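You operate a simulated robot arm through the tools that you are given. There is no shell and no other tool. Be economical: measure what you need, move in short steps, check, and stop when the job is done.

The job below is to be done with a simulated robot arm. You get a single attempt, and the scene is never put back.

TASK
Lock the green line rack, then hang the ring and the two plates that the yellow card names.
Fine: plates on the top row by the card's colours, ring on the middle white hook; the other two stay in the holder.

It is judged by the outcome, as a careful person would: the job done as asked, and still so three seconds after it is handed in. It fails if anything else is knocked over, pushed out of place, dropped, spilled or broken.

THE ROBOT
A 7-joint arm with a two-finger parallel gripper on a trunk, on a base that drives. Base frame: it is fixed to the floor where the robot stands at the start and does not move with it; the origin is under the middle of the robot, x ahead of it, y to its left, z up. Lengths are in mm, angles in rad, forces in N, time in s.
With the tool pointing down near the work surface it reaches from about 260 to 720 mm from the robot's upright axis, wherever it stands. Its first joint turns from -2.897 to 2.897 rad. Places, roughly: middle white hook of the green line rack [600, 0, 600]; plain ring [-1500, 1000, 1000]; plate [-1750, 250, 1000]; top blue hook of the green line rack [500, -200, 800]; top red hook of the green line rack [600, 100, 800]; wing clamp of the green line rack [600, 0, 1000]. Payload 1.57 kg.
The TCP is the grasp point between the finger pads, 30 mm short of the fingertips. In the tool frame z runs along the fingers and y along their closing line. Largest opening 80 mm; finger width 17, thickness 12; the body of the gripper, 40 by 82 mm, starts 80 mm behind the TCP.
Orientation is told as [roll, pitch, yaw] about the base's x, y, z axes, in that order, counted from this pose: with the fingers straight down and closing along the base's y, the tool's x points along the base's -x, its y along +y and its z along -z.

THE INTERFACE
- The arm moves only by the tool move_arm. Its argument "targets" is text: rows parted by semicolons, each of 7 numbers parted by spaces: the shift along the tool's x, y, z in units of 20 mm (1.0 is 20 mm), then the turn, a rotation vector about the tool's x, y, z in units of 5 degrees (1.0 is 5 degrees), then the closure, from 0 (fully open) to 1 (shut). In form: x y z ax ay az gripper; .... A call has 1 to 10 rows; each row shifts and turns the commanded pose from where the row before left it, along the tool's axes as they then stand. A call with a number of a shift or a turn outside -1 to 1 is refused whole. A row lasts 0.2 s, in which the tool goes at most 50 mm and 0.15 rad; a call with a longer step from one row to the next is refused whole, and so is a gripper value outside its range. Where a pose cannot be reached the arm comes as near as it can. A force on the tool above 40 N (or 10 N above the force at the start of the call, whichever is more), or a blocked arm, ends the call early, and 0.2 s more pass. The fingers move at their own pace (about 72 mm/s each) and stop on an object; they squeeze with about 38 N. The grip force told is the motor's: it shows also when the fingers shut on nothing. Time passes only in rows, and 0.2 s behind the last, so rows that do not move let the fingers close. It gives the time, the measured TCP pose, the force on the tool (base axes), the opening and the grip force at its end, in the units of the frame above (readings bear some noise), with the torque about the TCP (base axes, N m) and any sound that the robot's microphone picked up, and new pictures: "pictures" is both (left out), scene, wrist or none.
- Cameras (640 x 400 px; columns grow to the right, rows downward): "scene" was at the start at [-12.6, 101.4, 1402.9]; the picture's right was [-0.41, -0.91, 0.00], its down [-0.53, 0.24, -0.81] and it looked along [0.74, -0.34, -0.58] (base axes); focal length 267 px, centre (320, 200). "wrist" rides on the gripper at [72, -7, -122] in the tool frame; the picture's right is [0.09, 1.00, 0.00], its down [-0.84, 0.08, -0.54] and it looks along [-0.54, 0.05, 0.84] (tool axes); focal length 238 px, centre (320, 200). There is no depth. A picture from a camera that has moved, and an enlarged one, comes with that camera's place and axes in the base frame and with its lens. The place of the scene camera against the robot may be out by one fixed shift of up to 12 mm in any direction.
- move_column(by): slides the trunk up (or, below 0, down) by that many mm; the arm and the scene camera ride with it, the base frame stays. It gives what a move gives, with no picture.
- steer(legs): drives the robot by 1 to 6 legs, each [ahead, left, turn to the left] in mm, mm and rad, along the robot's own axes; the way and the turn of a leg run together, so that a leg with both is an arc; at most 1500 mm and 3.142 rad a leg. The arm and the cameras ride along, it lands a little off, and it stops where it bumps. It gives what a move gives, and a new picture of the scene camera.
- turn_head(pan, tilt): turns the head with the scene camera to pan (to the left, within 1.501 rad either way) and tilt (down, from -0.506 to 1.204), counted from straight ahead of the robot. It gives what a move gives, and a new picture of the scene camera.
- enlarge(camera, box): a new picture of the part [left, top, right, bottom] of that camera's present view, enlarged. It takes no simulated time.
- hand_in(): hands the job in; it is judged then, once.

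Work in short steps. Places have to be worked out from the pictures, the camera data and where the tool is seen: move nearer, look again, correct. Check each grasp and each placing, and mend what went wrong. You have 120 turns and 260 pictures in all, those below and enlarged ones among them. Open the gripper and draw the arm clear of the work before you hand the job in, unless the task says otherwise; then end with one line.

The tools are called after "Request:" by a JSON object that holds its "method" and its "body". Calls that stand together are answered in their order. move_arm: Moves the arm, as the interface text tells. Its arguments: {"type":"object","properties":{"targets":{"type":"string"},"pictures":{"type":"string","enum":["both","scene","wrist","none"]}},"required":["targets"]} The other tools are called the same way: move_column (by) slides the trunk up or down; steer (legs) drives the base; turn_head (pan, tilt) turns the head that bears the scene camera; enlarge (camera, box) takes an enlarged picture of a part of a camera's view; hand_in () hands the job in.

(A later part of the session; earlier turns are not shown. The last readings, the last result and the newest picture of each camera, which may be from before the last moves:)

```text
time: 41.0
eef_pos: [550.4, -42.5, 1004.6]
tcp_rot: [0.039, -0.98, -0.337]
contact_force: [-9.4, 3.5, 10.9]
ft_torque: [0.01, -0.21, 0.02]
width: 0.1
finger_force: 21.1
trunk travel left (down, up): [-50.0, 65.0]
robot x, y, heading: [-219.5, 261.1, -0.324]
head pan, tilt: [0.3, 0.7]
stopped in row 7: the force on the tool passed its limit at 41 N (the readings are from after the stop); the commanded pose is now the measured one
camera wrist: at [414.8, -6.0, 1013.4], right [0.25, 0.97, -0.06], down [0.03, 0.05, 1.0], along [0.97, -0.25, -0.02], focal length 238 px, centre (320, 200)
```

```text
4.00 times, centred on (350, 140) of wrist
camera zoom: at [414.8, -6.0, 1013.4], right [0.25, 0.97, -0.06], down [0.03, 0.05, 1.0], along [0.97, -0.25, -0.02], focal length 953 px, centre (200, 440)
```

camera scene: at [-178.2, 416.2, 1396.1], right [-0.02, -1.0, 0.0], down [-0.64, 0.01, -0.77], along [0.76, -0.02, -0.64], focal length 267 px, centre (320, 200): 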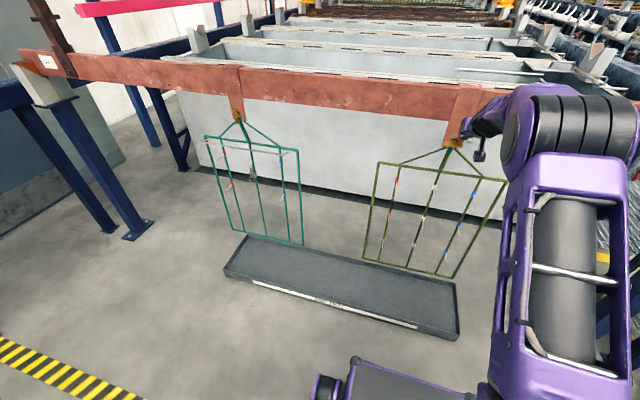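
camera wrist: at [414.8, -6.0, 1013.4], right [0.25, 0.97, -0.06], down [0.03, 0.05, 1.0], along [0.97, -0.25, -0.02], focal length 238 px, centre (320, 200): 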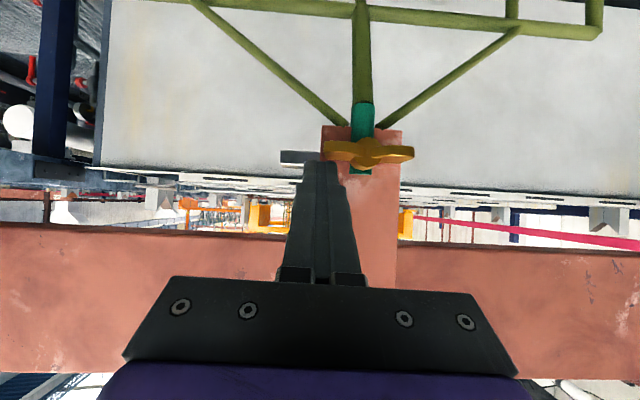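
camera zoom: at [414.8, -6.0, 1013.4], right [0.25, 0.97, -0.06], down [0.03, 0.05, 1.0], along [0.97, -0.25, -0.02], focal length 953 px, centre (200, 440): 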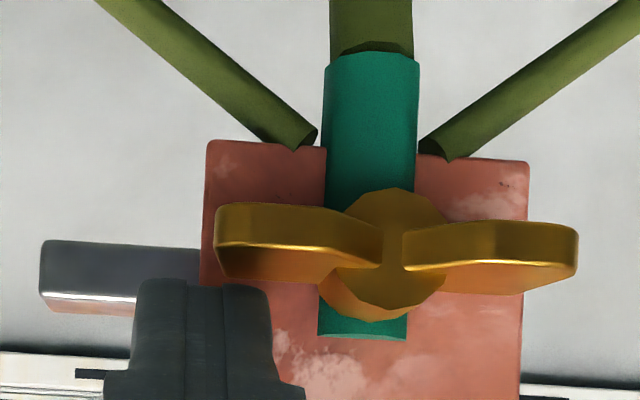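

The lobe doesn't give clockwise. I try the other sense: move over to the left lobe and press it down.

Request:
{"method": "move_arm", "body": {"targets": "-.48 0 -.4 0 0 0 1;0 .87 0 0 0 0 1;0 .87 0 0 0 0 1;0 .7 0 0 0 0 1;.3 0 .22 0 0 0 1;.16 0 .12 0 0 0 1;.16 0 .12 0 0 0 1;.16 0 .12 0 0 0 1;.16 0 .12 0 0 0 1", "pictures": "wrist"}}

Request:
{"method": "enlarge", "body": {"camera": "wrist", "box": [230, 90, 390, 190]}}

```text
time: 43.0
eef_pos: [566.9, 6.1, 995.1]
tcp_rot: [0.041, -0.98, -0.335]
contact_force: [4.5, 2.7, 10.0]
ft_torque: [0.11, 0.99, -0.28]
width: 0.0
finger_force: 20.7
trunk travel left (down, up): [-50.0, 65.0]
robot x, y, heading: [-218.1, 259.2, -0.319]
head pan, tilt: [0.3, 0.7]
camera wrist: at [429.8, 42.7, 1003.6], right [0.25, 0.97, -0.05], down [0.03, 0.05, 1.0], along [0.97, -0.25, -0.02], focal length 238 px, centre (320, 200)
```

wrist: 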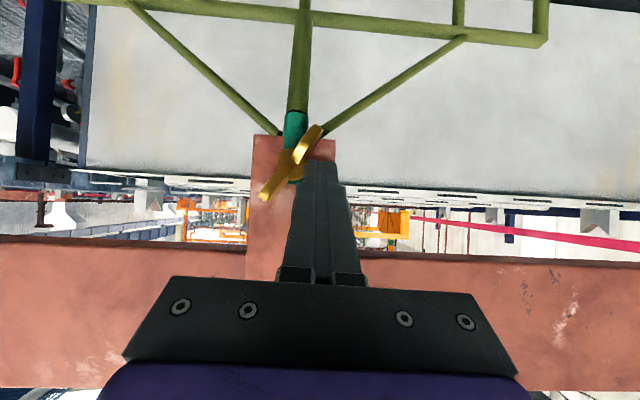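

```text
4.00 times, centred on (310, 140) of wrist
camera zoom: at [429.8, 42.7, 1003.6], right [0.25, 0.97, -0.05], down [0.03, 0.05, 1.0], along [0.97, -0.25, -0.02], focal length 953 px, centre (360, 440)
```

zoom: 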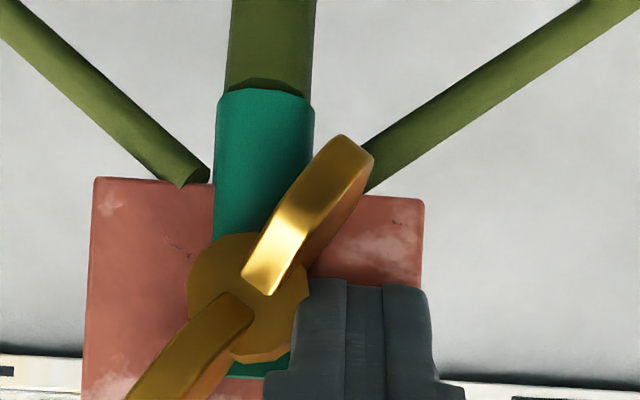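

It turns easily counterclockwise (~55° so far). I continue down and around the arc.

Request:
{"method": "move_arm", "body": {"targets": ".3 .1 .2 0 0 0 1;.3 0 .2 0 0 0 1;.3 0 .2 0 0 0 1;0 -.15 0 0 0 0 1;0 -.15 0 0 0 0 1", "pictures": "wrist"}}

Request:
{"method": "enlarge", "body": {"camera": "wrist", "box": [230, 70, 390, 190]}}

```text
time: 44.2
eef_pos: [564.5, -1.0, 970.3]
tcp_rot: [0.035, -0.974, -0.337]
contact_force: [-2.3, 7.3, 3.4]
ft_torque: [0.04, -0.04, 0.16]
width: 0.1
finger_force: 21.5
trunk travel left (down, up): [-50.0, 65.0]
robot x, y, heading: [-219.2, 261.5, -0.322]
head pan, tilt: [0.3, 0.7]
camera wrist: at [428.2, 36.7, 979.0], right [0.25, 0.97, -0.06], down [0.04, 0.05, 1.0], along [0.97, -0.25, -0.02], focal length 238 px, centre (320, 200)
```

wrist: 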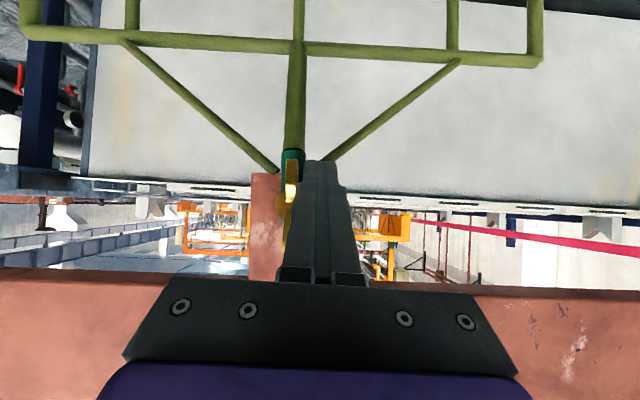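

```text
3.33 times, centred on (310, 130) of wrist
camera zoom: at [428.2, 36.7, 979.0], right [0.25, 0.97, -0.06], down [0.04, 0.05, 1.0], along [0.97, -0.25, -0.02], focal length 794 px, centre (353, 433)
```

zoom: 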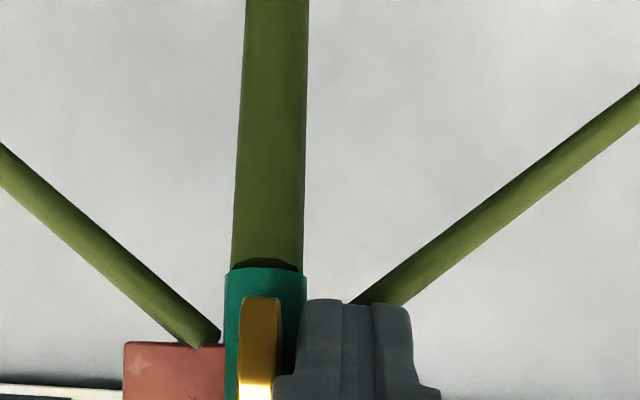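

Nearly upright. I press a bit further right to the stop, then back away toward the robot to look.

Request:
{"method": "move_arm", "body": {"targets": "0 -.1 0 0 0 0 1;0 -.1 0 0 0 0 1;0 -.1 0 0 0 0 1;0 -.1 0 0 0 0 1", "pictures": "none"}}

Request:
{"method": "move_arm", "body": {"targets": "0 .3 0 0 0 0 1;.6 .2 -.8 0 0 0 1;.6 .2 -.8 0 0 0 1;.6 .2 -.8 0 0 0 1;-.6 0 -.8 0 0 0 1;-.6 0 -.8 0 0 0 1;-.6 0 -.8 0 0 0 1;-.6 0 -.8 0 0 0 1", "pictures": "wrist"}}

Request:
{"method": "enlarge", "body": {"camera": "wrist", "box": [250, 80, 370, 200]}}

```text
time: 45.2
eef_pos: [565.5, -0.4, 969.4]
tcp_rot: [0.039, -0.974, -0.332]
contact_force: [-0.2, 25.2, 2.0]
ft_torque: [0.24, -0.02, 0.61]
width: 0.0
finger_force: 21.5
trunk travel left (down, up): [-50.0, 65.0]
robot x, y, heading: [-221.0, 259.4, -0.318]
head pan, tilt: [0.3, 0.7]
```

```text
time: 47.0
eef_pos: [486.5, 34.3, 1042.9]
tcp_rot: [0.039, -0.975, -0.338]
contact_force: [0.9, -0.4, 0.3]
ft_torque: [0.01, -0.03, 0.03]
width: 0.0
finger_force: 21.6
trunk travel left (down, up): [-50.0, 65.0]
robot x, y, heading: [-219.3, 258.6, -0.315]
head pan, tilt: [0.3, 0.7]
camera wrist: at [349.2, 71.0, 1051.7], right [0.25, 0.97, -0.05], down [0.04, 0.05, 1.0], along [0.97, -0.25, -0.02], focal length 238 px, centre (320, 200)
```

wrist: 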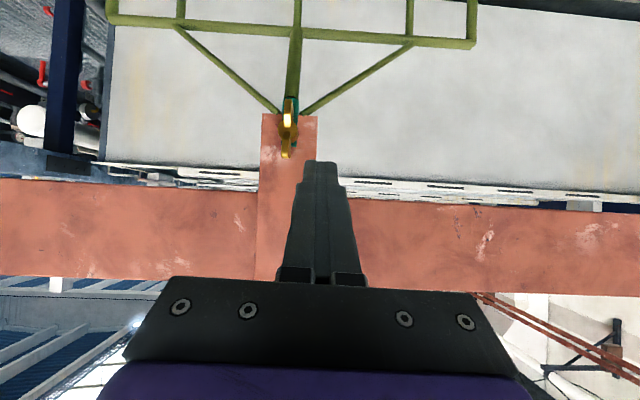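

```text
3.33 times, centred on (310, 140) of wrist
camera zoom: at [349.2, 71.0, 1051.7], right [0.25, 0.97, -0.05], down [0.04, 0.05, 1.0], along [0.97, -0.25, -0.02], focal length 794 px, centre (353, 400)
```

zoom: 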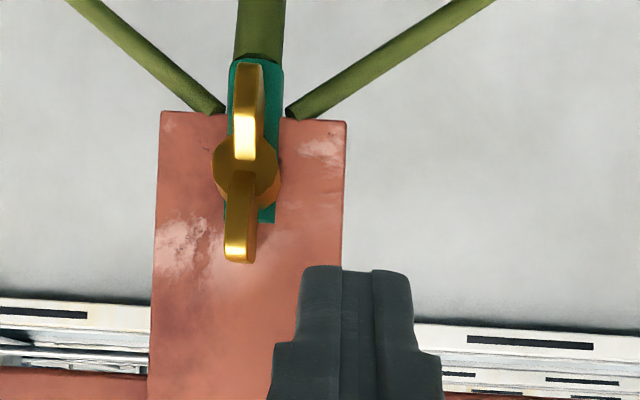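

The wing is upright against its stop (25 N): locked. I retract the arm, pitching the tool down, and then drive back from the rack.

Request:
{"method": "move_arm", "body": {"targets": "0 0 -.9 0 1 0 1;0 0 -.9 0 1 0 1;0 0 -.9 0 1 0 1;0 0 -.9 0 1 0 1;0 0 -.9 0 1 0 1;0 0 -.9 0 1 0 1;0 0 -.9 0 1 0 1;0 0 -.9 0 1 0 .5;0 0 -.9 0 1 0 0;0 0 -.5 0 1 0 0", "pictures": "none"}}

Request:
{"method": "move_arm", "body": {"targets": "1 -.5 0 0 1 0 0;1 -.5 0 0 0 0 0;1 -.5 0 0 0 0 0;1 -.5 0 0 0 0 0;1 -.5 0 0 0 0 0;1 -.5 0 0 0 0 0;1 -.5 0 0 0 0 0;1 -.5 0 0 0 0 0", "pictures": "none"}}

Request:
{"method": "turn_head", "body": {"pan": 1.5, "tilt": 0.5}}

```text
time: 49.2
eef_pos: [395.6, 60.1, 1179.0]
tcp_rot: [0.019, -0.102, -0.306]
contact_force: [-0.6, 0.3, 0.0]
ft_torque: [-0.01, -0.04, 0.02]
width: 80.0
finger_force: 0.0
trunk travel left (down, up): [-50.0, 65.0]
robot x, y, heading: [-224.9, 258.3, -0.318]
head pan, tilt: [0.3, 0.7]
```

```text
time: 51.0
eef_pos: [217.8, 32.0, 1175.6]
tcp_rot: [0.02, -0.016, -0.305]
contact_force: [0.4, 0.1, -0.3]
ft_torque: [0.0, 0.02, 0.0]
width: 80.1
finger_force: 0.0
trunk travel left (down, up): [-50.0, 65.0]
robot x, y, heading: [-217.8, 256.9, -0.325]
head pan, tilt: [0.3, 0.7]
```

```text
time: 52.5
eef_pos: [219.1, 31.5, 1174.0]
tcp_rot: [0.02, -0.016, -0.308]
contact_force: [0.2, 0.6, 0.3]
ft_torque: [-0.04, 0.01, 0.01]
width: 79.8
finger_force: 0.0
trunk travel left (down, up): [-50.0, 65.0]
robot x, y, heading: [-220.3, 262.0, -0.321]
head pan, tilt: [1.499, 0.499]
camera scene: at [-228.3, 502.1, 1413.8], right [0.92, -0.38, 0.0], down [-0.18, -0.44, -0.88], along [0.33, 0.81, -0.48], focal length 267 px, centre (320, 200)
```

scene: 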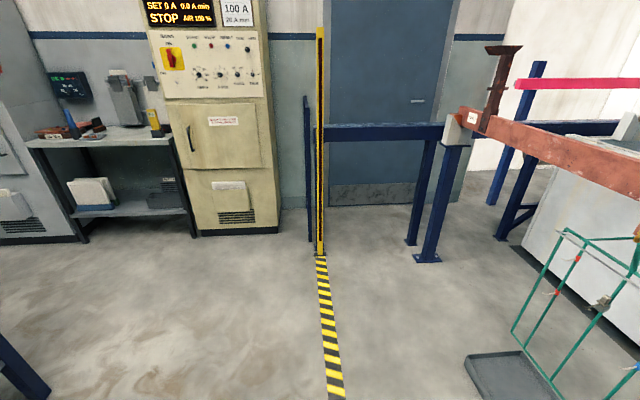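

Next I turn around on the spot to face the bench behind.

Request:
{"method": "steer", "body": {"legs": [[-60, 0, 0], [0, 0, 3.1]]}}

Request:
{"method": "turn_head", "body": {"pan": 0.5, "tilt": 0.4}}

```text
time: 60.9
eef_pos: [-705.5, 520.4, 1173.8]
tcp_rot: [0.021, -0.016, 2.803]
contact_force: [-0.6, 0.3, -0.2]
ft_torque: [-0.02, -0.02, -0.01]
width: 79.8
finger_force: 0.1
trunk travel left (down, up): [-50.0, 65.0]
robot x, y, heading: [-275.7, 280.6, 2.793]
head pan, tilt: [1.499, 0.499]
camera scene: at [-279.4, 30.3, 1413.8], right [-0.91, 0.41, 0.0], down [0.2, 0.44, -0.88], along [-0.36, -0.8, -0.48], focal length 267 px, centre (320, 200)
```

scene: 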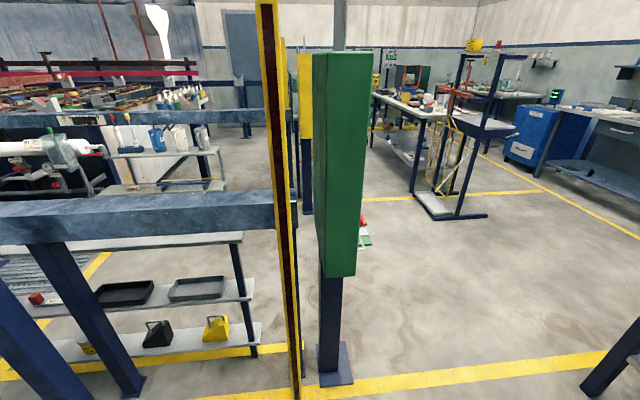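

```text
time: 62.2
eef_pos: [-706.1, 518.7, 1174.3]
tcp_rot: [0.021, -0.017, 2.805]
contact_force: [-0.4, 0.3, 0.4]
ft_torque: [0.0, -0.02, -0.01]
width: 79.9
finger_force: 0.0
trunk travel left (down, up): [-50.0, 65.0]
robot x, y, heading: [-274.6, 280.6, 2.796]
head pan, tilt: [0.499, 0.4]
camera scene: at [-333.8, 99.6, 1422.9], right [-0.15, 0.99, 0.0], down [0.38, 0.06, -0.92], along [-0.91, -0.14, -0.39], focal length 267 px, centre (320, 200)
```

scene: 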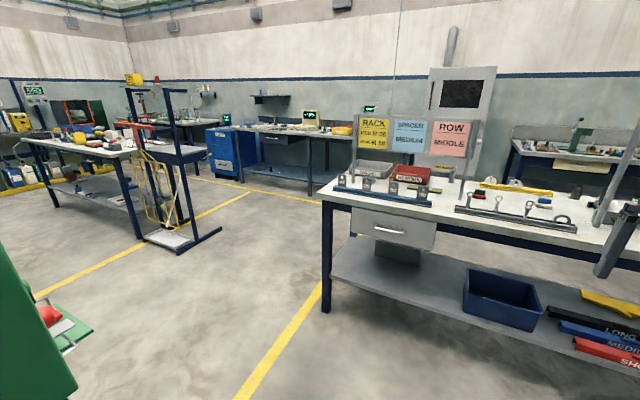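

Request:
{"method": "enlarge", "body": {"camera": "scene", "box": [330, 90, 490, 210]}}

Request:
{"method": "enlarge", "body": {"camera": "scene", "box": [440, 150, 640, 260]}}

Request:
{"method": "turn_head", "body": {"pan": 0.1, "tilt": 0.5}}

```text
3.33 times, centred on (410, 150) of scene
camera zoom: at [-333.8, 99.6, 1422.9], right [-0.15, 0.99, 0.0], down [0.38, 0.06, -0.92], along [-0.91, -0.14, -0.39], focal length 889 px, centre (20, 367)
```

zoom: 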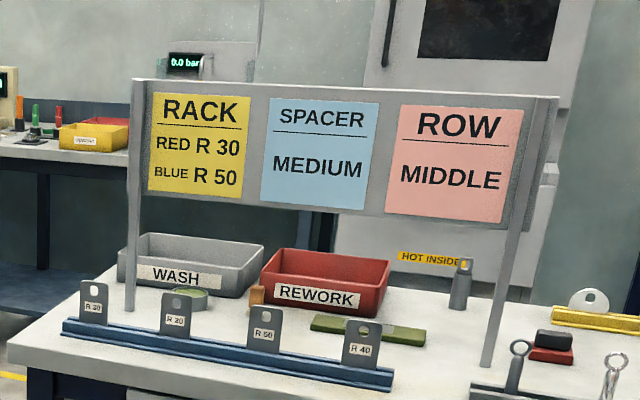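

```text
3.20 times, centred on (540, 205) of scene
camera zoom: at [-333.8, 99.6, 1422.9], right [-0.15, 0.99, 0.0], down [0.38, 0.06, -0.92], along [-0.91, -0.14, -0.39], focal length 853 px, centre (-384, 184)
```

zoom: 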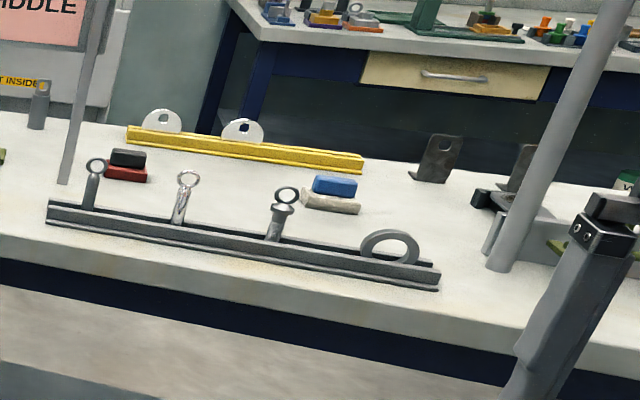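

```text
time: 63.0
eef_pos: [-705.9, 518.7, 1175.0]
tcp_rot: [0.02, -0.015, 2.805]
contact_force: [0.6, -0.1, 0.8]
ft_torque: [0.0, -0.01, 0.01]
width: 79.9
finger_force: 0.0
trunk travel left (down, up): [-50.0, 65.0]
robot x, y, heading: [-276.9, 275.9, 2.788]
head pan, tilt: [0.099, 0.499]
camera scene: at [-330.3, 135.9, 1413.8], right [0.25, 0.97, 0.0], down [0.46, -0.12, -0.88], along [-0.85, 0.22, -0.48], focal length 267 px, centre (320, 200)
```

scene: 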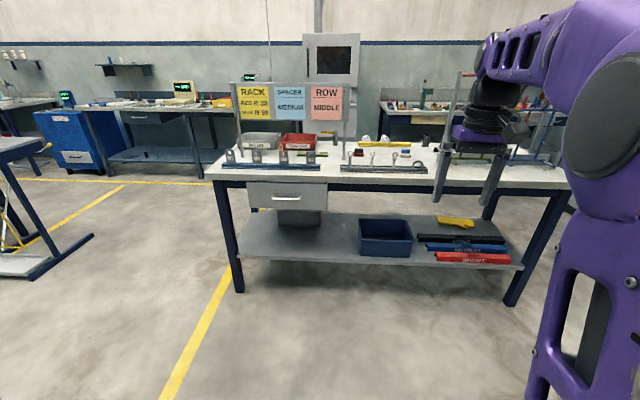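

Yellow card: RED = R 30, BLUE = R 50. Plates stand in the blue holder and the plain ring sits at the right end of the dark holder. I drive nearer the plate holder.

Request:
{"method": "steer", "body": {"legs": [[350, 400, 0.03]]}}

Request:
{"method": "turn_head", "body": {"pan": 0.35, "tilt": 0.7}}

```text
time: 67.5
eef_pos: [-1174.9, 243.8, 1173.3]
tcp_rot: [0.021, -0.015, 2.834]
contact_force: [-0.3, -0.1, -0.3]
ft_torque: [0.03, 0.01, 0.0]
width: 79.7
finger_force: 0.1
trunk travel left (down, up): [-50.0, 65.0]
robot x, y, heading: [-741.3, 15.5, 2.823]
head pan, tilt: [0.099, 0.499]
camera scene: at [-790.1, -129.3, 1413.8], right [0.22, 0.98, 0.0], down [0.47, -0.11, -0.88], along [-0.86, 0.19, -0.48], focal length 267 px, centre (320, 200)
```

scene: 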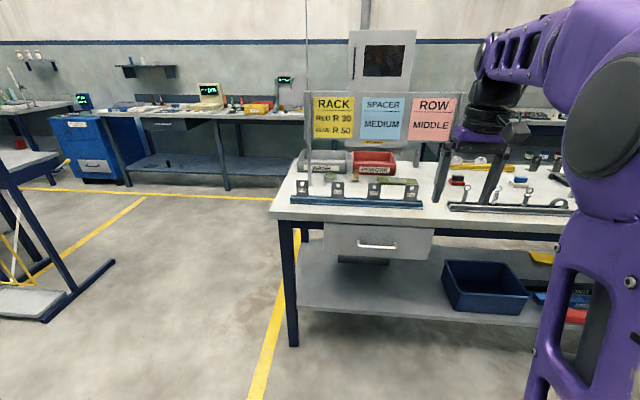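

```text
time: 68.2
eef_pos: [-1176.4, 243.8, 1175.2]
tcp_rot: [0.021, -0.017, 2.833]
contact_force: [0.1, -0.8, -0.2]
ft_torque: [-0.03, 0.02, -0.02]
width: 80.0
finger_force: 0.1
trunk travel left (down, up): [-50.0, 65.0]
robot x, y, heading: [-744.2, 18.8, 2.817]
head pan, tilt: [0.351, 0.7]
camera scene: at [-786.3, -151.8, 1396.1], right [-0.03, 1.0, 0.0], down [0.64, 0.02, -0.77], along [-0.77, -0.02, -0.64], focal length 267 px, centre (320, 200)
```

scene: 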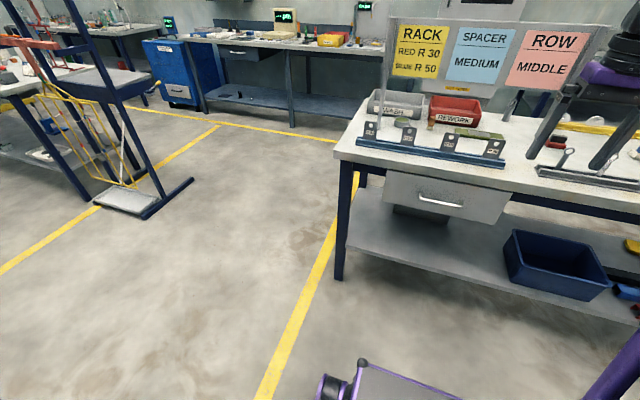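

Request:
{"method": "enlarge", "body": {"camera": "scene", "box": [345, 80, 525, 190]}}

Request:
{"method": "enlarge", "body": {"camera": "scene", "box": [355, 115, 435, 165]}}

```text
3.56 times, centred on (435, 135) of scene
camera zoom: at [-786.3, -151.8, 1396.1], right [-0.03, 1.0, 0.0], down [0.64, 0.02, -0.77], along [-0.77, -0.02, -0.64], focal length 948 px, centre (-89, 431)
```

zoom: 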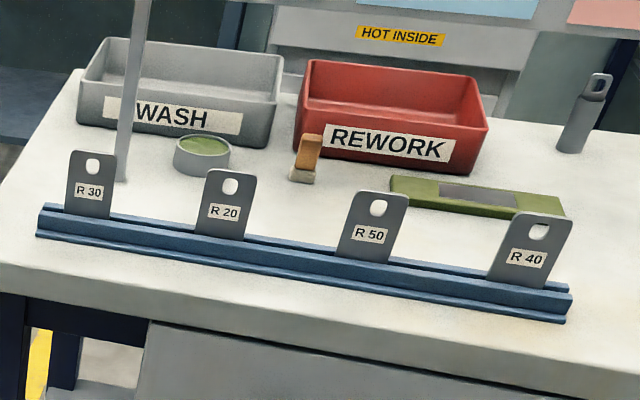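

```text
8.00 times, centred on (395, 140) of scene
camera zoom: at [-786.3, -151.8, 1396.1], right [-0.03, 1.0, 0.0], down [0.64, 0.02, -0.77], along [-0.77, -0.02, -0.64], focal length 2133 px, centre (-280, 680)
```

zoom: 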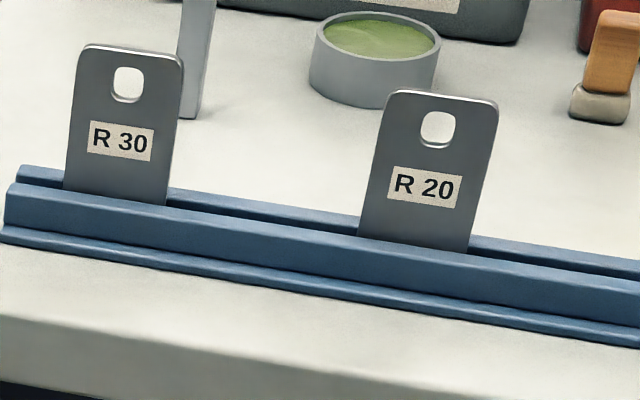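

R 30 is the leftmost, R 50 third. R 30 triangulates to about [-1726,13,958], R 50 to [-1637,274,958]. I drive so R 30 is ~760 ahead, slightly right.

Request:
{"method": "steer", "body": {"legs": [[165, 350, 0.0]]}}

Request:
{"method": "turn_head", "body": {"pan": 0.6, "tilt": 0.7}}

```text
time: 72.2
eef_pos: [-1444.4, -35.3, 1174.2]
tcp_rot: [0.019, -0.016, 2.829]
contact_force: [-0.7, 0.2, 0.0]
ft_torque: [-0.02, 0.01, 0.03]
width: 80.1
finger_force: 0.1
trunk travel left (down, up): [-50.0, 65.0]
robot x, y, heading: [-1009.3, -267.6, 2.82]
head pan, tilt: [0.351, 0.7]
camera scene: at [-1055.6, -431.6, 1396.1], right [-0.03, 1.0, 0.0], down [0.64, 0.02, -0.76], along [-0.76, -0.02, -0.64], focal length 267 px, centre (320, 200)
```

scene: 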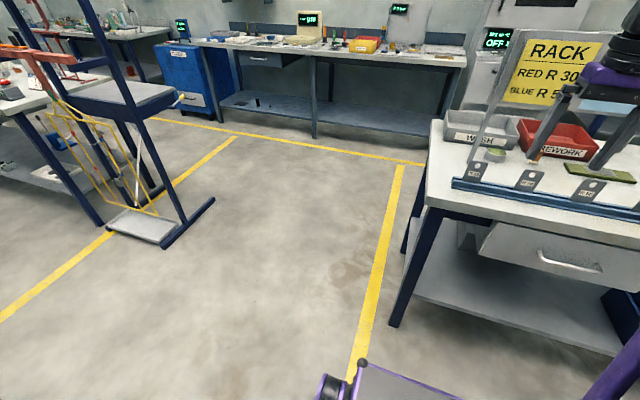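

```text
time: 72.9
eef_pos: [-1444.6, -36.6, 1174.5]
tcp_rot: [0.019, -0.016, 2.832]
contact_force: [-0.4, 0.4, 0.4]
ft_torque: [0.01, -0.02, 0.01]
width: 79.8
finger_force: 0.1
trunk travel left (down, up): [-50.0, 65.0]
robot x, y, heading: [-1009.8, -265.1, 2.819]
head pan, tilt: [0.6, 0.7]
camera scene: at [-1052.5, -452.5, 1396.1], right [-0.27, 0.96, 0.0], down [0.62, 0.17, -0.76], along [-0.74, -0.21, -0.64], focal length 267 px, centre (320, 200)
```

scene: 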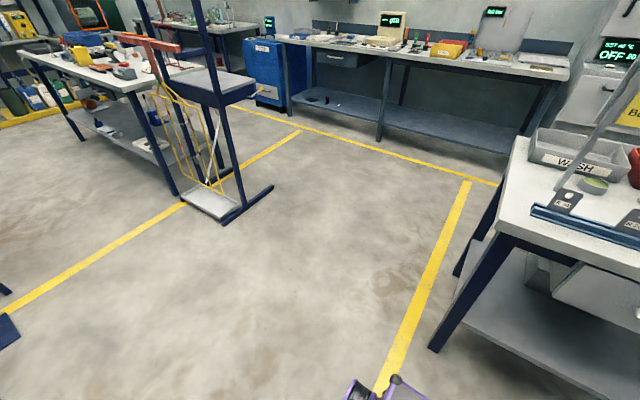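

R 30 is about (-1722,6,958). I pitch the tool to 45° while lowering, then move to a standoff and look with the wrist camera.

Request:
{"method": "move_arm", "body": {"targets": "0 .25 .5 0 -1 0 0;0 .25 .5 0 -1 0 0;0 .25 .5 0 -1 0 0;0 .25 .5 0 -1 0 0;0 .25 .5 0 -1 0 0;0 .25 .5 0 -1 0 0;0 .25 .5 0 -1 0 0;0 .25 .5 0 -1 0 0;0 .25 .5 0 -1 0 0", "pictures": "none"}}

Request:
{"method": "move_arm", "body": {"targets": "-.7 0 .7 0 0 0 0;-.7 0 .7 0 0 0 0;-.7 0 .7 0 0 0 0;-.7 0 .7 0 0 0 0;-.7 0 .7 0 0 0 0", "pictures": "wrist"}}

```text
time: 75.1
eef_pos: [-1491.3, -67.0, 1030.9]
tcp_rot: [0.037, -0.678, 2.801]
contact_force: [-0.7, -1.4, 0.6]
ft_torque: [0.03, -0.02, 0.01]
width: 79.9
finger_force: 0.1
trunk travel left (down, up): [-50.0, 65.0]
robot x, y, heading: [-1012.1, -266.8, 2.813]
head pan, tilt: [0.6, 0.7]
stopped in row 9: the arm was blocked; the commanded pose is now the measured one
```

```text
time: 76.3
eef_pos: [-1584.1, -38.0, 1022.2]
tcp_rot: [0.038, -0.68, 2.8]
contact_force: [0.5, 0.3, -0.6]
ft_torque: [-0.03, 0.0, 0.02]
width: 80.0
finger_force: 0.1
trunk travel left (down, up): [-50.0, 65.0]
robot x, y, heading: [-1009.8, -264.9, 2.819]
head pan, tilt: [0.6, 0.7]
camera wrist: at [-1456.2, -69.9, 1071.5], right [-0.24, -0.97, -0.03], down [-0.31, 0.05, 0.95], along [-0.92, 0.24, -0.31], focal length 238 px, centre (320, 200)
```

wrist: 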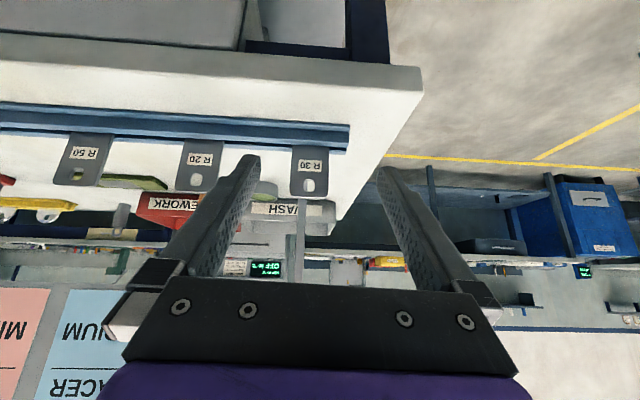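

Request:
{"method": "enlarge", "body": {"camera": "scene", "box": [500, 160, 640, 260]}}

Request:
{"method": "enlarge", "body": {"camera": "wrist", "box": [240, 110, 380, 210]}}

```text
4.00 times, centred on (570, 210) of scene
camera zoom: at [-1052.3, -452.6, 1396.1], right [-0.27, 0.96, 0.0], down [0.62, 0.18, -0.77], along [-0.74, -0.21, -0.64], focal length 1067 px, centre (-680, 160)
```

zoom: 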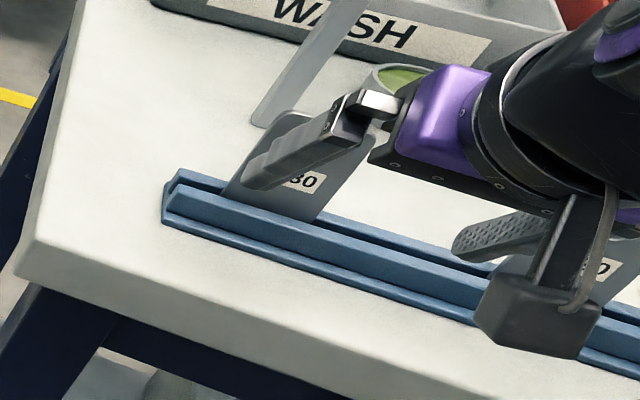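

```text
4.00 times, centred on (310, 160) of wrist
camera zoom: at [-1456.2, -69.9, 1071.5], right [-0.24, -0.97, -0.03], down [-0.31, 0.05, 0.95], along [-0.92, 0.24, -0.31], focal length 953 px, centre (360, 360)
```

zoom: 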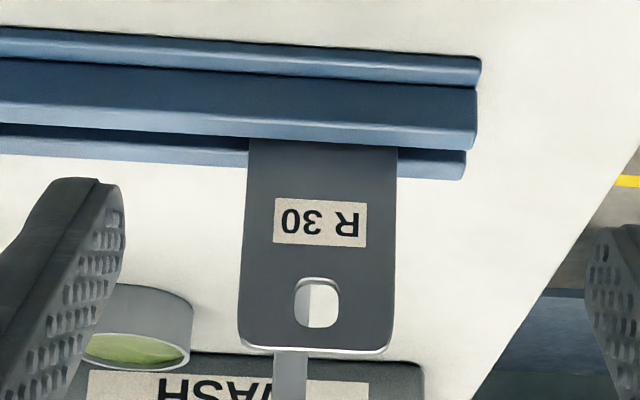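

Triangulating with the tip-corrected scene camera gives R 30 centre line at (-1733.5,17.8), hole z≈957, top 973, width 50. I align and advance to ~40 mm short.

Request:
{"method": "move_arm", "body": {"targets": "-.93 -.115 .3 0 0 0 0;-.93 -.115 .3 0 0 0 0;-.93 -.115 .3 0 0 0 0;-.93 -.115 .3 0 0 0 0;0 0 .98 0 0 0 0;0 0 .98 0 0 0 0;0 0 .98 0 0 0 0;0 0 .98 0 0 0 0;0 0 .95 0 0 0 0", "pictures": "wrist"}}

Request:
{"method": "enlarge", "body": {"camera": "scene", "box": [500, 160, 640, 260]}}

```text
time: 78.3
eef_pos: [-1710.7, 12.8, 974.2]
tcp_rot: [0.038, -0.68, 2.8]
contact_force: [-0.2, -0.1, -0.3]
ft_torque: [0.04, -0.01, 0.03]
width: 80.2
finger_force: 0.0
trunk travel left (down, up): [-50.0, 65.0]
robot x, y, heading: [-1012.3, -262.5, 2.82]
head pan, tilt: [0.6, 0.7]
camera wrist: at [-1582.2, -20.2, 1024.3], right [-0.24, -0.97, -0.03], down [-0.31, 0.05, 0.95], along [-0.92, 0.24, -0.31], focal length 238 px, centre (320, 200)
```

wrist: 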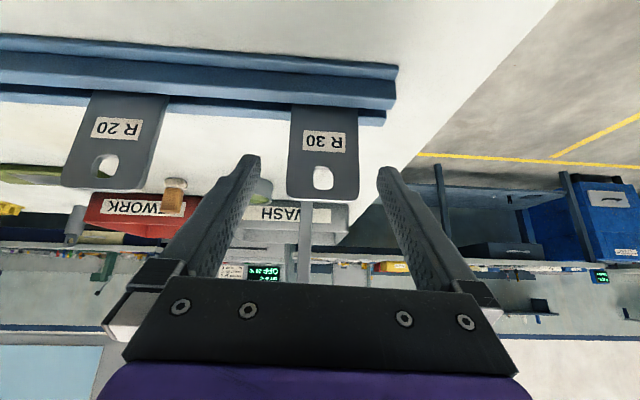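

```text
4.00 times, centred on (570, 210) of scene
camera zoom: at [-1052.3, -452.6, 1396.1], right [-0.27, 0.96, 0.0], down [0.62, 0.18, -0.77], along [-0.74, -0.21, -0.64], focal length 1067 px, centre (-680, 160)
```

zoom: 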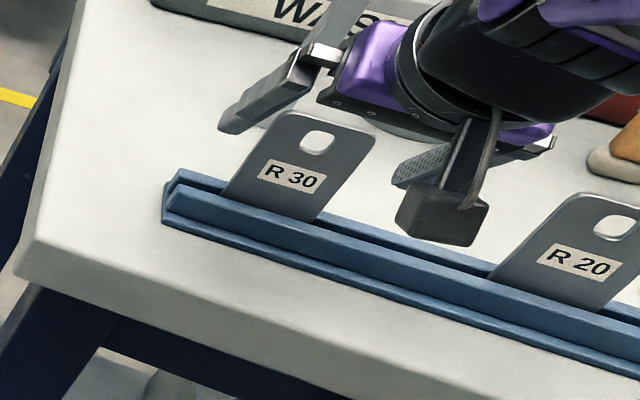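

Prediction matches (hole ray exact). I advance the last 39 mm and close on the plate's side edges.

Request:
{"method": "move_arm", "body": {"targets": ".04 .03 .97 0 0 0 0;.04 .03 .97 0 0 0 0;0 0 0 0 0 0 .5;0 0 0 0 0 0 1;0 0 0 0 0 0 1;0 0 0 0 0 0 1", "pictures": "wrist"}}

Request:
{"method": "enlarge", "body": {"camera": "scene", "box": [500, 160, 640, 260]}}

```text
time: 79.7
eef_pos: [-1732.2, 18.4, 944.6]
tcp_rot: [0.038, -0.682, 2.8]
contact_force: [-1.3, 0.4, 2.2]
ft_torque: [0.14, 0.01, 0.04]
width: 49.5
finger_force: 37.9
trunk travel left (down, up): [-50.0, 65.0]
robot x, y, heading: [-1008.2, -263.9, 2.819]
head pan, tilt: [0.6, 0.7]
camera wrist: at [-1604.5, -14.3, 993.6], right [-0.24, -0.97, -0.03], down [-0.31, 0.05, 0.95], along [-0.92, 0.24, -0.31], focal length 238 px, centre (320, 200)
```

wrist: 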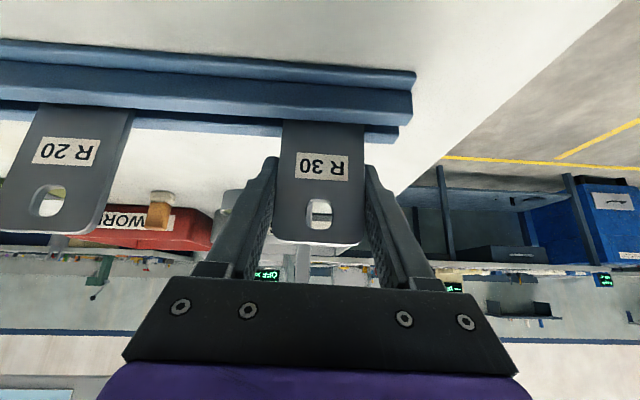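

```text
4.00 times, centred on (570, 210) of scene
camera zoom: at [-1052.4, -452.6, 1396.1], right [-0.27, 0.96, 0.0], down [0.62, 0.18, -0.77], along [-0.74, -0.21, -0.64], focal length 1067 px, centre (-680, 160)
```

zoom: 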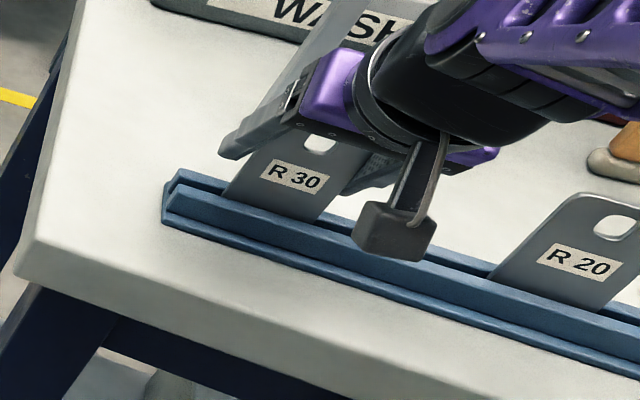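

Gripped at 49.5 mm. I lift straight up 120 mm.

Request:
{"method": "move_arm", "body": {"targets": "-.32 0 -.39 0 0 0 1;-.63 0 -.77 0 0 0 1;-.63 0 -.77 0 0 0 1;-.63 0 -.77 0 0 0 1;-.63 0 -.77 0 0 0 1;-.63 0 -.77 0 0 0 1;-.63 0 -.77 0 0 0 1", "pictures": "both"}}

```text
time: 81.3
eef_pos: [-1731.7, 21.4, 1072.6]
tcp_rot: [0.036, -0.681, 2.8]
contact_force: [-0.3, -0.2, -2.2]
ft_torque: [0.01, 0.01, 0.01]
width: 49.7
finger_force: 37.9
trunk travel left (down, up): [-50.0, 65.0]
robot x, y, heading: [-1008.6, -265.3, 2.812]
head pan, tilt: [0.6, 0.7]
camera scene: at [-1052.6, -452.5, 1396.0], right [-0.27, 0.96, 0.0], down [0.62, 0.18, -0.76], along [-0.74, -0.21, -0.64], focal length 267 px, centre (320, 200)
camera wrist: at [-1604.1, -11.5, 1122.9], right [-0.24, -0.97, -0.03], down [-0.31, 0.05, 0.95], along [-0.92, 0.24, -0.31], focal length 238 px, centre (320, 200)
```

scene: 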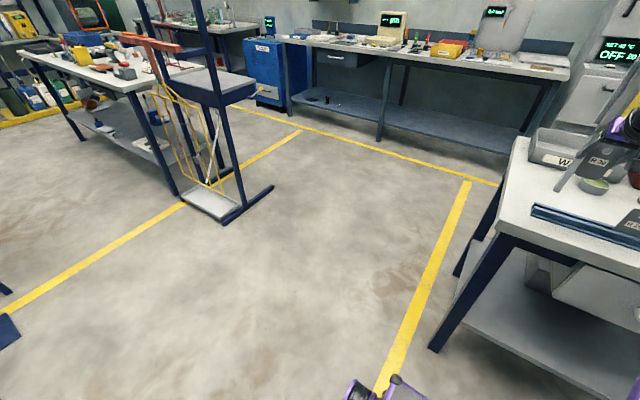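
wrist: 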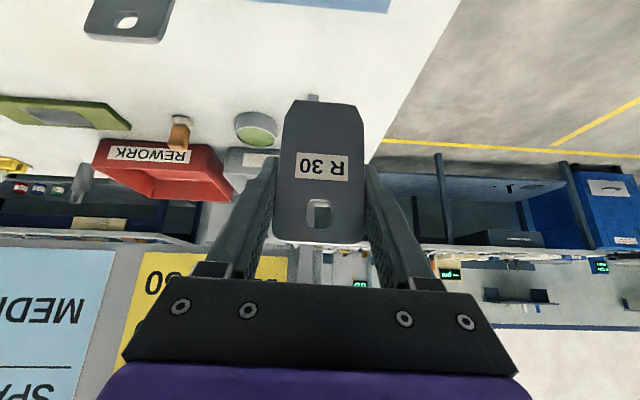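

R 30 is in hand. I back out along the way I came, staying clear of the post, to the middle of the cell.

Request:
{"method": "steer", "body": {"legs": [[-120, 0, 0], [-45, -350, 0], [-330, -400, 0]]}}

Request:
{"method": "steer", "body": {"legs": [[0, 0, -3.12]]}}

Request:
{"method": "turn_head", "body": {"pan": 0.4, "tilt": 0.7}}

```text
time: 82.6
eef_pos: [-1641.1, -1.5, 1074.7]
tcp_rot: [0.035, -0.685, 2.797]
contact_force: [0.0, -0.4, -1.6]
ft_torque: [0.04, 0.01, 0.0]
width: 49.7
finger_force: 38.2
trunk travel left (down, up): [-50.0, 65.0]
robot x, y, heading: [-917.3, -290.8, 2.813]
head pan, tilt: [0.6, 0.7]
stopped in leg 1: the robot was blocked; the commanded pose is now the measured one
camera scene: at [-964.1, -480.1, 1396.1], right [-0.27, 0.96, 0.0], down [0.62, 0.17, -0.76], along [-0.74, -0.2, -0.64], focal length 267 px, centre (320, 200)
```

scene: 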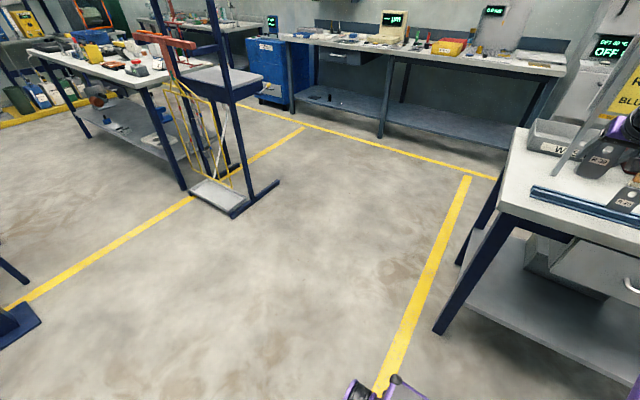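

```text
time: 86.5
eef_pos: [-884.4, 488.7, 1076.0]
tcp_rot: [0.035, -0.683, 1.567]
contact_force: [-0.6, 0.6, -1.4]
ft_torque: [0.01, 0.01, -0.01]
width: 49.7
finger_force: 37.9
trunk travel left (down, up): [-50.0, 65.0]
robot x, y, heading: [-917.0, -287.3, 1.581]
head pan, tilt: [0.6, 0.7]
stopped in leg 1: the robot was blocked; the commanded pose is now the measured one
camera scene: at [-1107.4, -314.3, 1396.1], right [0.82, 0.58, 0.0], down [0.37, -0.53, -0.76], along [-0.44, 0.63, -0.64], focal length 267 px, centre (320, 200)
```

scene: 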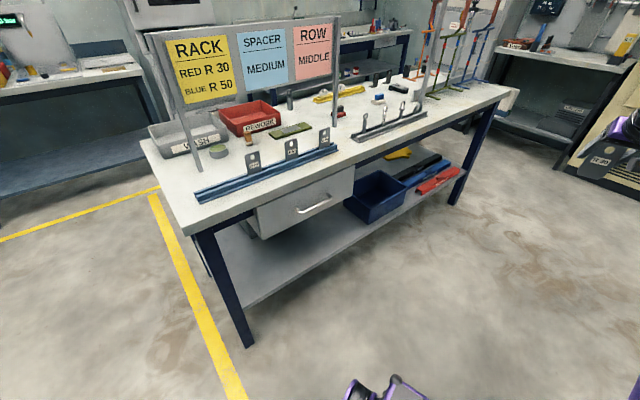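

```text
time: 87.2
eef_pos: [-884.5, 487.9, 1075.7]
tcp_rot: [0.034, -0.684, 1.566]
contact_force: [-0.1, 0.4, -1.7]
ft_torque: [0.02, 0.02, -0.03]
width: 49.5
finger_force: 38.6
trunk travel left (down, up): [-50.0, 65.0]
robot x, y, heading: [-916.8, -289.4, 1.584]
head pan, tilt: [0.4, 0.7]
camera scene: at [-1092.6, -306.0, 1396.1], right [0.92, 0.4, 0.0], down [0.26, -0.59, -0.76], along [-0.31, 0.7, -0.64], focal length 267 px, centre (320, 200)
```

scene: 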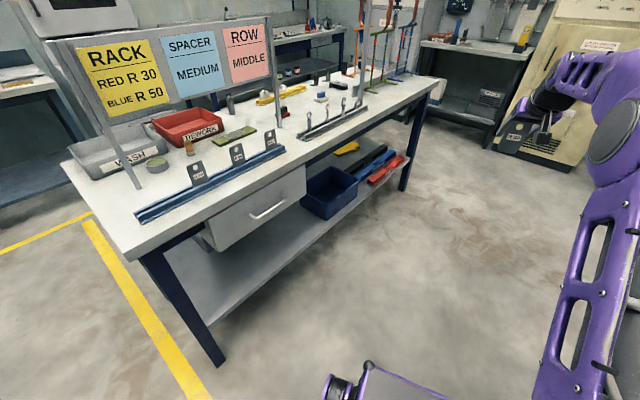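

The base bumped something behind (the post). I drive straight ahead away from it first, then look back.

Request:
{"method": "steer", "body": {"legs": [[300, 0, 0]]}}

Request:
{"method": "turn_head", "body": {"pan": -1.5, "tilt": 0.6}}

```text
time: 89.2
eef_pos: [-887.7, 788.4, 1076.6]
tcp_rot: [0.034, -0.684, 1.565]
contact_force: [0.2, -0.4, -1.0]
ft_torque: [-0.01, 0.04, 0.03]
width: 49.7
finger_force: 37.4
trunk travel left (down, up): [-50.0, 65.0]
robot x, y, heading: [-921.8, 11.7, 1.583]
head pan, tilt: [0.4, 0.7]
camera scene: at [-1096.7, -5.5, 1396.0], right [0.92, 0.4, 0.0], down [0.26, -0.59, -0.76], along [-0.31, 0.7, -0.64], focal length 267 px, centre (320, 200)
```

scene: 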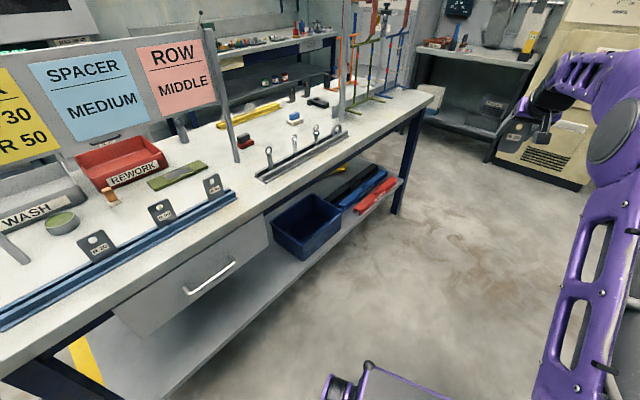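

```text
time: 91.1
eef_pos: [-888.4, 787.4, 1076.4]
tcp_rot: [0.036, -0.685, 1.565]
contact_force: [0.2, -0.5, -0.8]
ft_torque: [0.0, 0.01, -0.02]
width: 49.6
finger_force: 37.9
trunk travel left (down, up): [-50.0, 65.0]
robot x, y, heading: [-919.5, 11.2, 1.583]
head pan, tilt: [-1.499, 0.6]
camera scene: at [-974.5, -75.6, 1404.7], right [0.09, -1.0, 0.0], down [-0.56, -0.05, -0.83], along [0.82, 0.07, -0.56], focal length 267 px, centre (320, 200)
```

scene: 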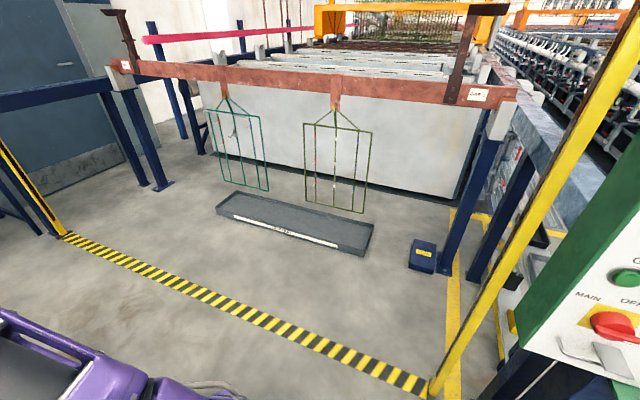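

The post still stands. I turn right to face the rack, with ample clearance now.

Request:
{"method": "steer", "body": {"legs": [[0, 0, -1.89]]}}

Request:
{"method": "turn_head", "body": {"pan": 0.3, "tilt": 0.5}}

```text
time: 96.2
eef_pos: [-191.1, -259.7, 1075.3]
tcp_rot: [0.035, -0.683, -0.315]
contact_force: [0.1, 0.8, -2.1]
ft_torque: [0.0, 0.0, -0.01]
width: 49.8
finger_force: 38.3
trunk travel left (down, up): [-50.0, 65.0]
robot x, y, heading: [-923.2, 9.0, -0.299]
head pan, tilt: [-1.499, 0.6]
camera scene: at [-988.4, 82.6, 1404.7], right [-0.97, 0.22, 0.0], down [0.13, 0.55, -0.83], along [-0.18, -0.8, -0.56], focal length 267 px, centre (320, 200)
```

scene: 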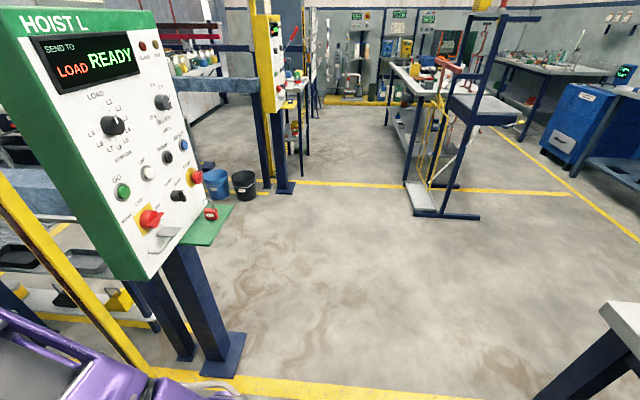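

```text
time: 98.0
eef_pos: [-191.6, -260.1, 1075.8]
tcp_rot: [0.036, -0.685, -0.317]
contact_force: [-0.3, -0.9, -1.5]
ft_torque: [0.02, -0.05, -0.05]
width: 49.4
finger_force: 37.7
trunk travel left (down, up): [-50.0, 65.0]
robot x, y, heading: [-919.5, 12.6, -0.293]
head pan, tilt: [0.3, 0.499]
camera scene: at [-877.6, 168.9, 1413.8], right [0.0, -1.0, 0.0], down [-0.48, 0.0, -0.88], along [0.88, 0.0, -0.48], focal length 267 px, centre (320, 200)
```

scene: 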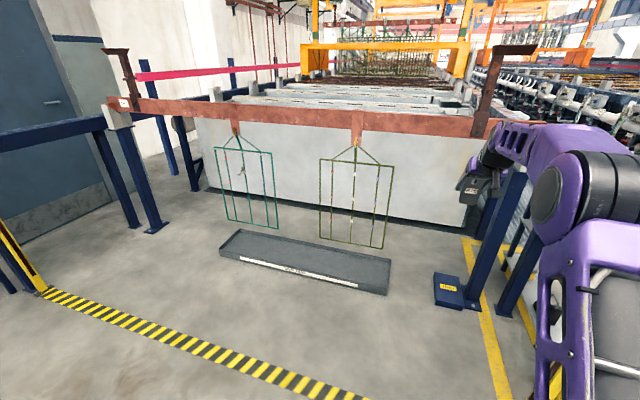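

Console intact. The red top hook computes to about (627,90,807). I drive toward it, stopping 160 mm short of the final stand.

Request:
{"method": "steer", "body": {"legs": [[540, 575, -0.017]]}}

Request:
{"method": "turn_head", "body": {"pan": 0.5, "tilt": 0.7}}

```text
time: 104.0
eef_pos: [488.0, 118.5, 1076.0]
tcp_rot: [0.034, -0.684, -0.334]
contact_force: [0.9, 0.0, -1.6]
ft_torque: [0.03, -0.01, -0.03]
width: 49.8
finger_force: 37.4
trunk travel left (down, up): [-50.0, 65.0]
robot x, y, heading: [-232.6, 399.0, -0.311]
head pan, tilt: [0.3, 0.499]
camera scene: at [-190.3, 558.1, 1413.8], right [-0.02, -1.0, 0.0], down [-0.48, 0.01, -0.88], along [0.88, -0.01, -0.48], focal length 267 px, centre (320, 200)
```

scene: 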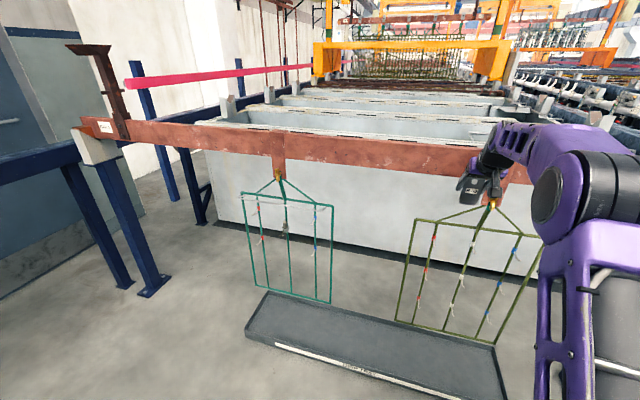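

```text
time: 104.7
eef_pos: [487.9, 116.8, 1075.6]
tcp_rot: [0.036, -0.686, -0.332]
contact_force: [-0.3, 0.3, -1.1]
ft_torque: [-0.02, -0.01, -0.02]
width: 49.8
finger_force: 38.4
trunk travel left (down, up): [-50.0, 65.0]
robot x, y, heading: [-239.7, 399.9, -0.313]
head pan, tilt: [0.499, 0.7]
camera scene: at [-197.7, 574.9, 1396.1], right [0.18, -0.98, 0.0], down [-0.63, -0.12, -0.77], along [0.75, 0.14, -0.64], focal length 267 px, centre (320, 200)
```

scene: 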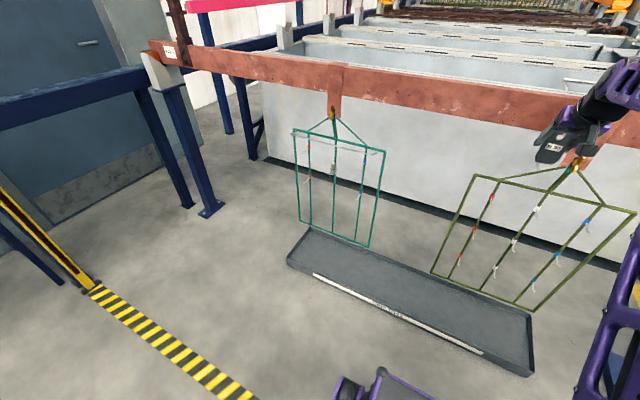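

I lower the plate to near the hook level, still ~140 mm in front of the rack, and look.

Request:
{"method": "move_arm", "body": {"targets": ".63 0 .77 0 0 0 1;.63 0 .77 0 0 0 1;.63 0 .77 0 0 0 1;.63 0 .77 0 0 0 1;.63 0 .77 0 0 0 1;.63 0 .77 0 0 0 1;.63 0 .77 0 0 0 1;.63 0 .77 0 0 0 1;.63 0 .77 0 0 0 1;.63 0 .77 0 0 0 1"}}

```text
time: 106.9
eef_pos: [488.5, 123.0, 877.0]
tcp_rot: [0.033, -0.683, -0.333]
contact_force: [0.0, 0.4, -1.4]
ft_torque: [0.04, -0.01, 0.01]
width: 49.8
finger_force: 38.4
trunk travel left (down, up): [-50.0, 65.0]
robot x, y, heading: [-235.2, 401.6, -0.312]
head pan, tilt: [0.499, 0.7]
camera scene: at [-197.8, 575.0, 1396.1], right [0.18, -0.98, 0.0], down [-0.63, -0.12, -0.76], along [0.75, 0.14, -0.64], focal length 267 px, centre (320, 200)
camera wrist: at [360.8, 156.5, 926.9], right [0.24, 0.97, -0.03], down [0.31, -0.04, 0.95], along [0.92, -0.24, -0.31], focal length 238 px, centre (320, 200)
```

scene: 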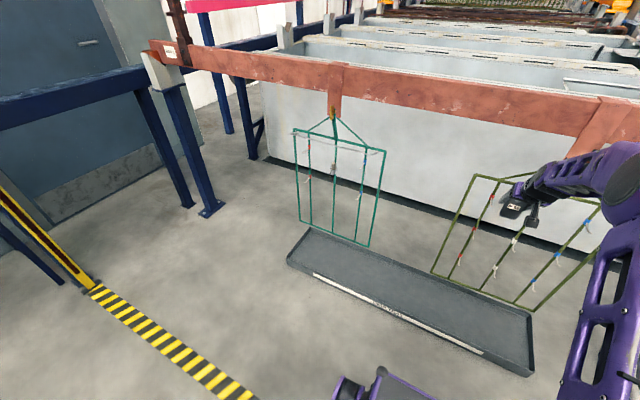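
wrist: 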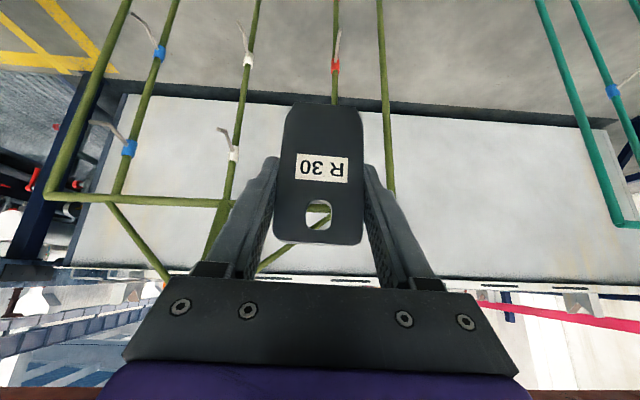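

Request:
{"method": "enlarge", "body": {"camera": "scene", "box": [440, 160, 600, 260]}}

Request:
{"method": "enlarge", "body": {"camera": "wrist", "box": [80, 0, 360, 200]}}

```text
4.00 times, centred on (520, 210) of scene
camera zoom: at [-197.8, 575.0, 1396.1], right [0.18, -0.98, 0.0], down [-0.63, -0.12, -0.76], along [0.75, 0.14, -0.64], focal length 1067 px, centre (-480, 160)
```

zoom: 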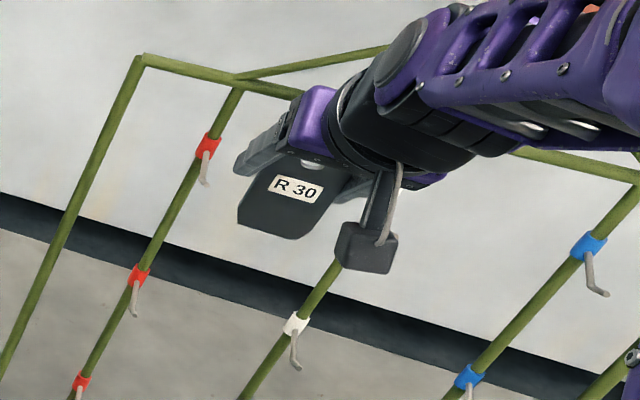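

```text
2.00 times, centred on (220, 100) of wrist
camera zoom: at [360.8, 156.5, 926.9], right [0.24, 0.97, -0.03], down [0.31, -0.04, 0.95], along [0.92, -0.24, -0.31], focal length 477 px, centre (520, 400)
```

zoom: 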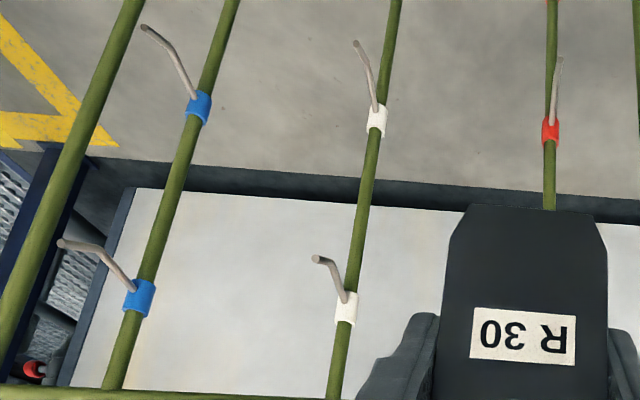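

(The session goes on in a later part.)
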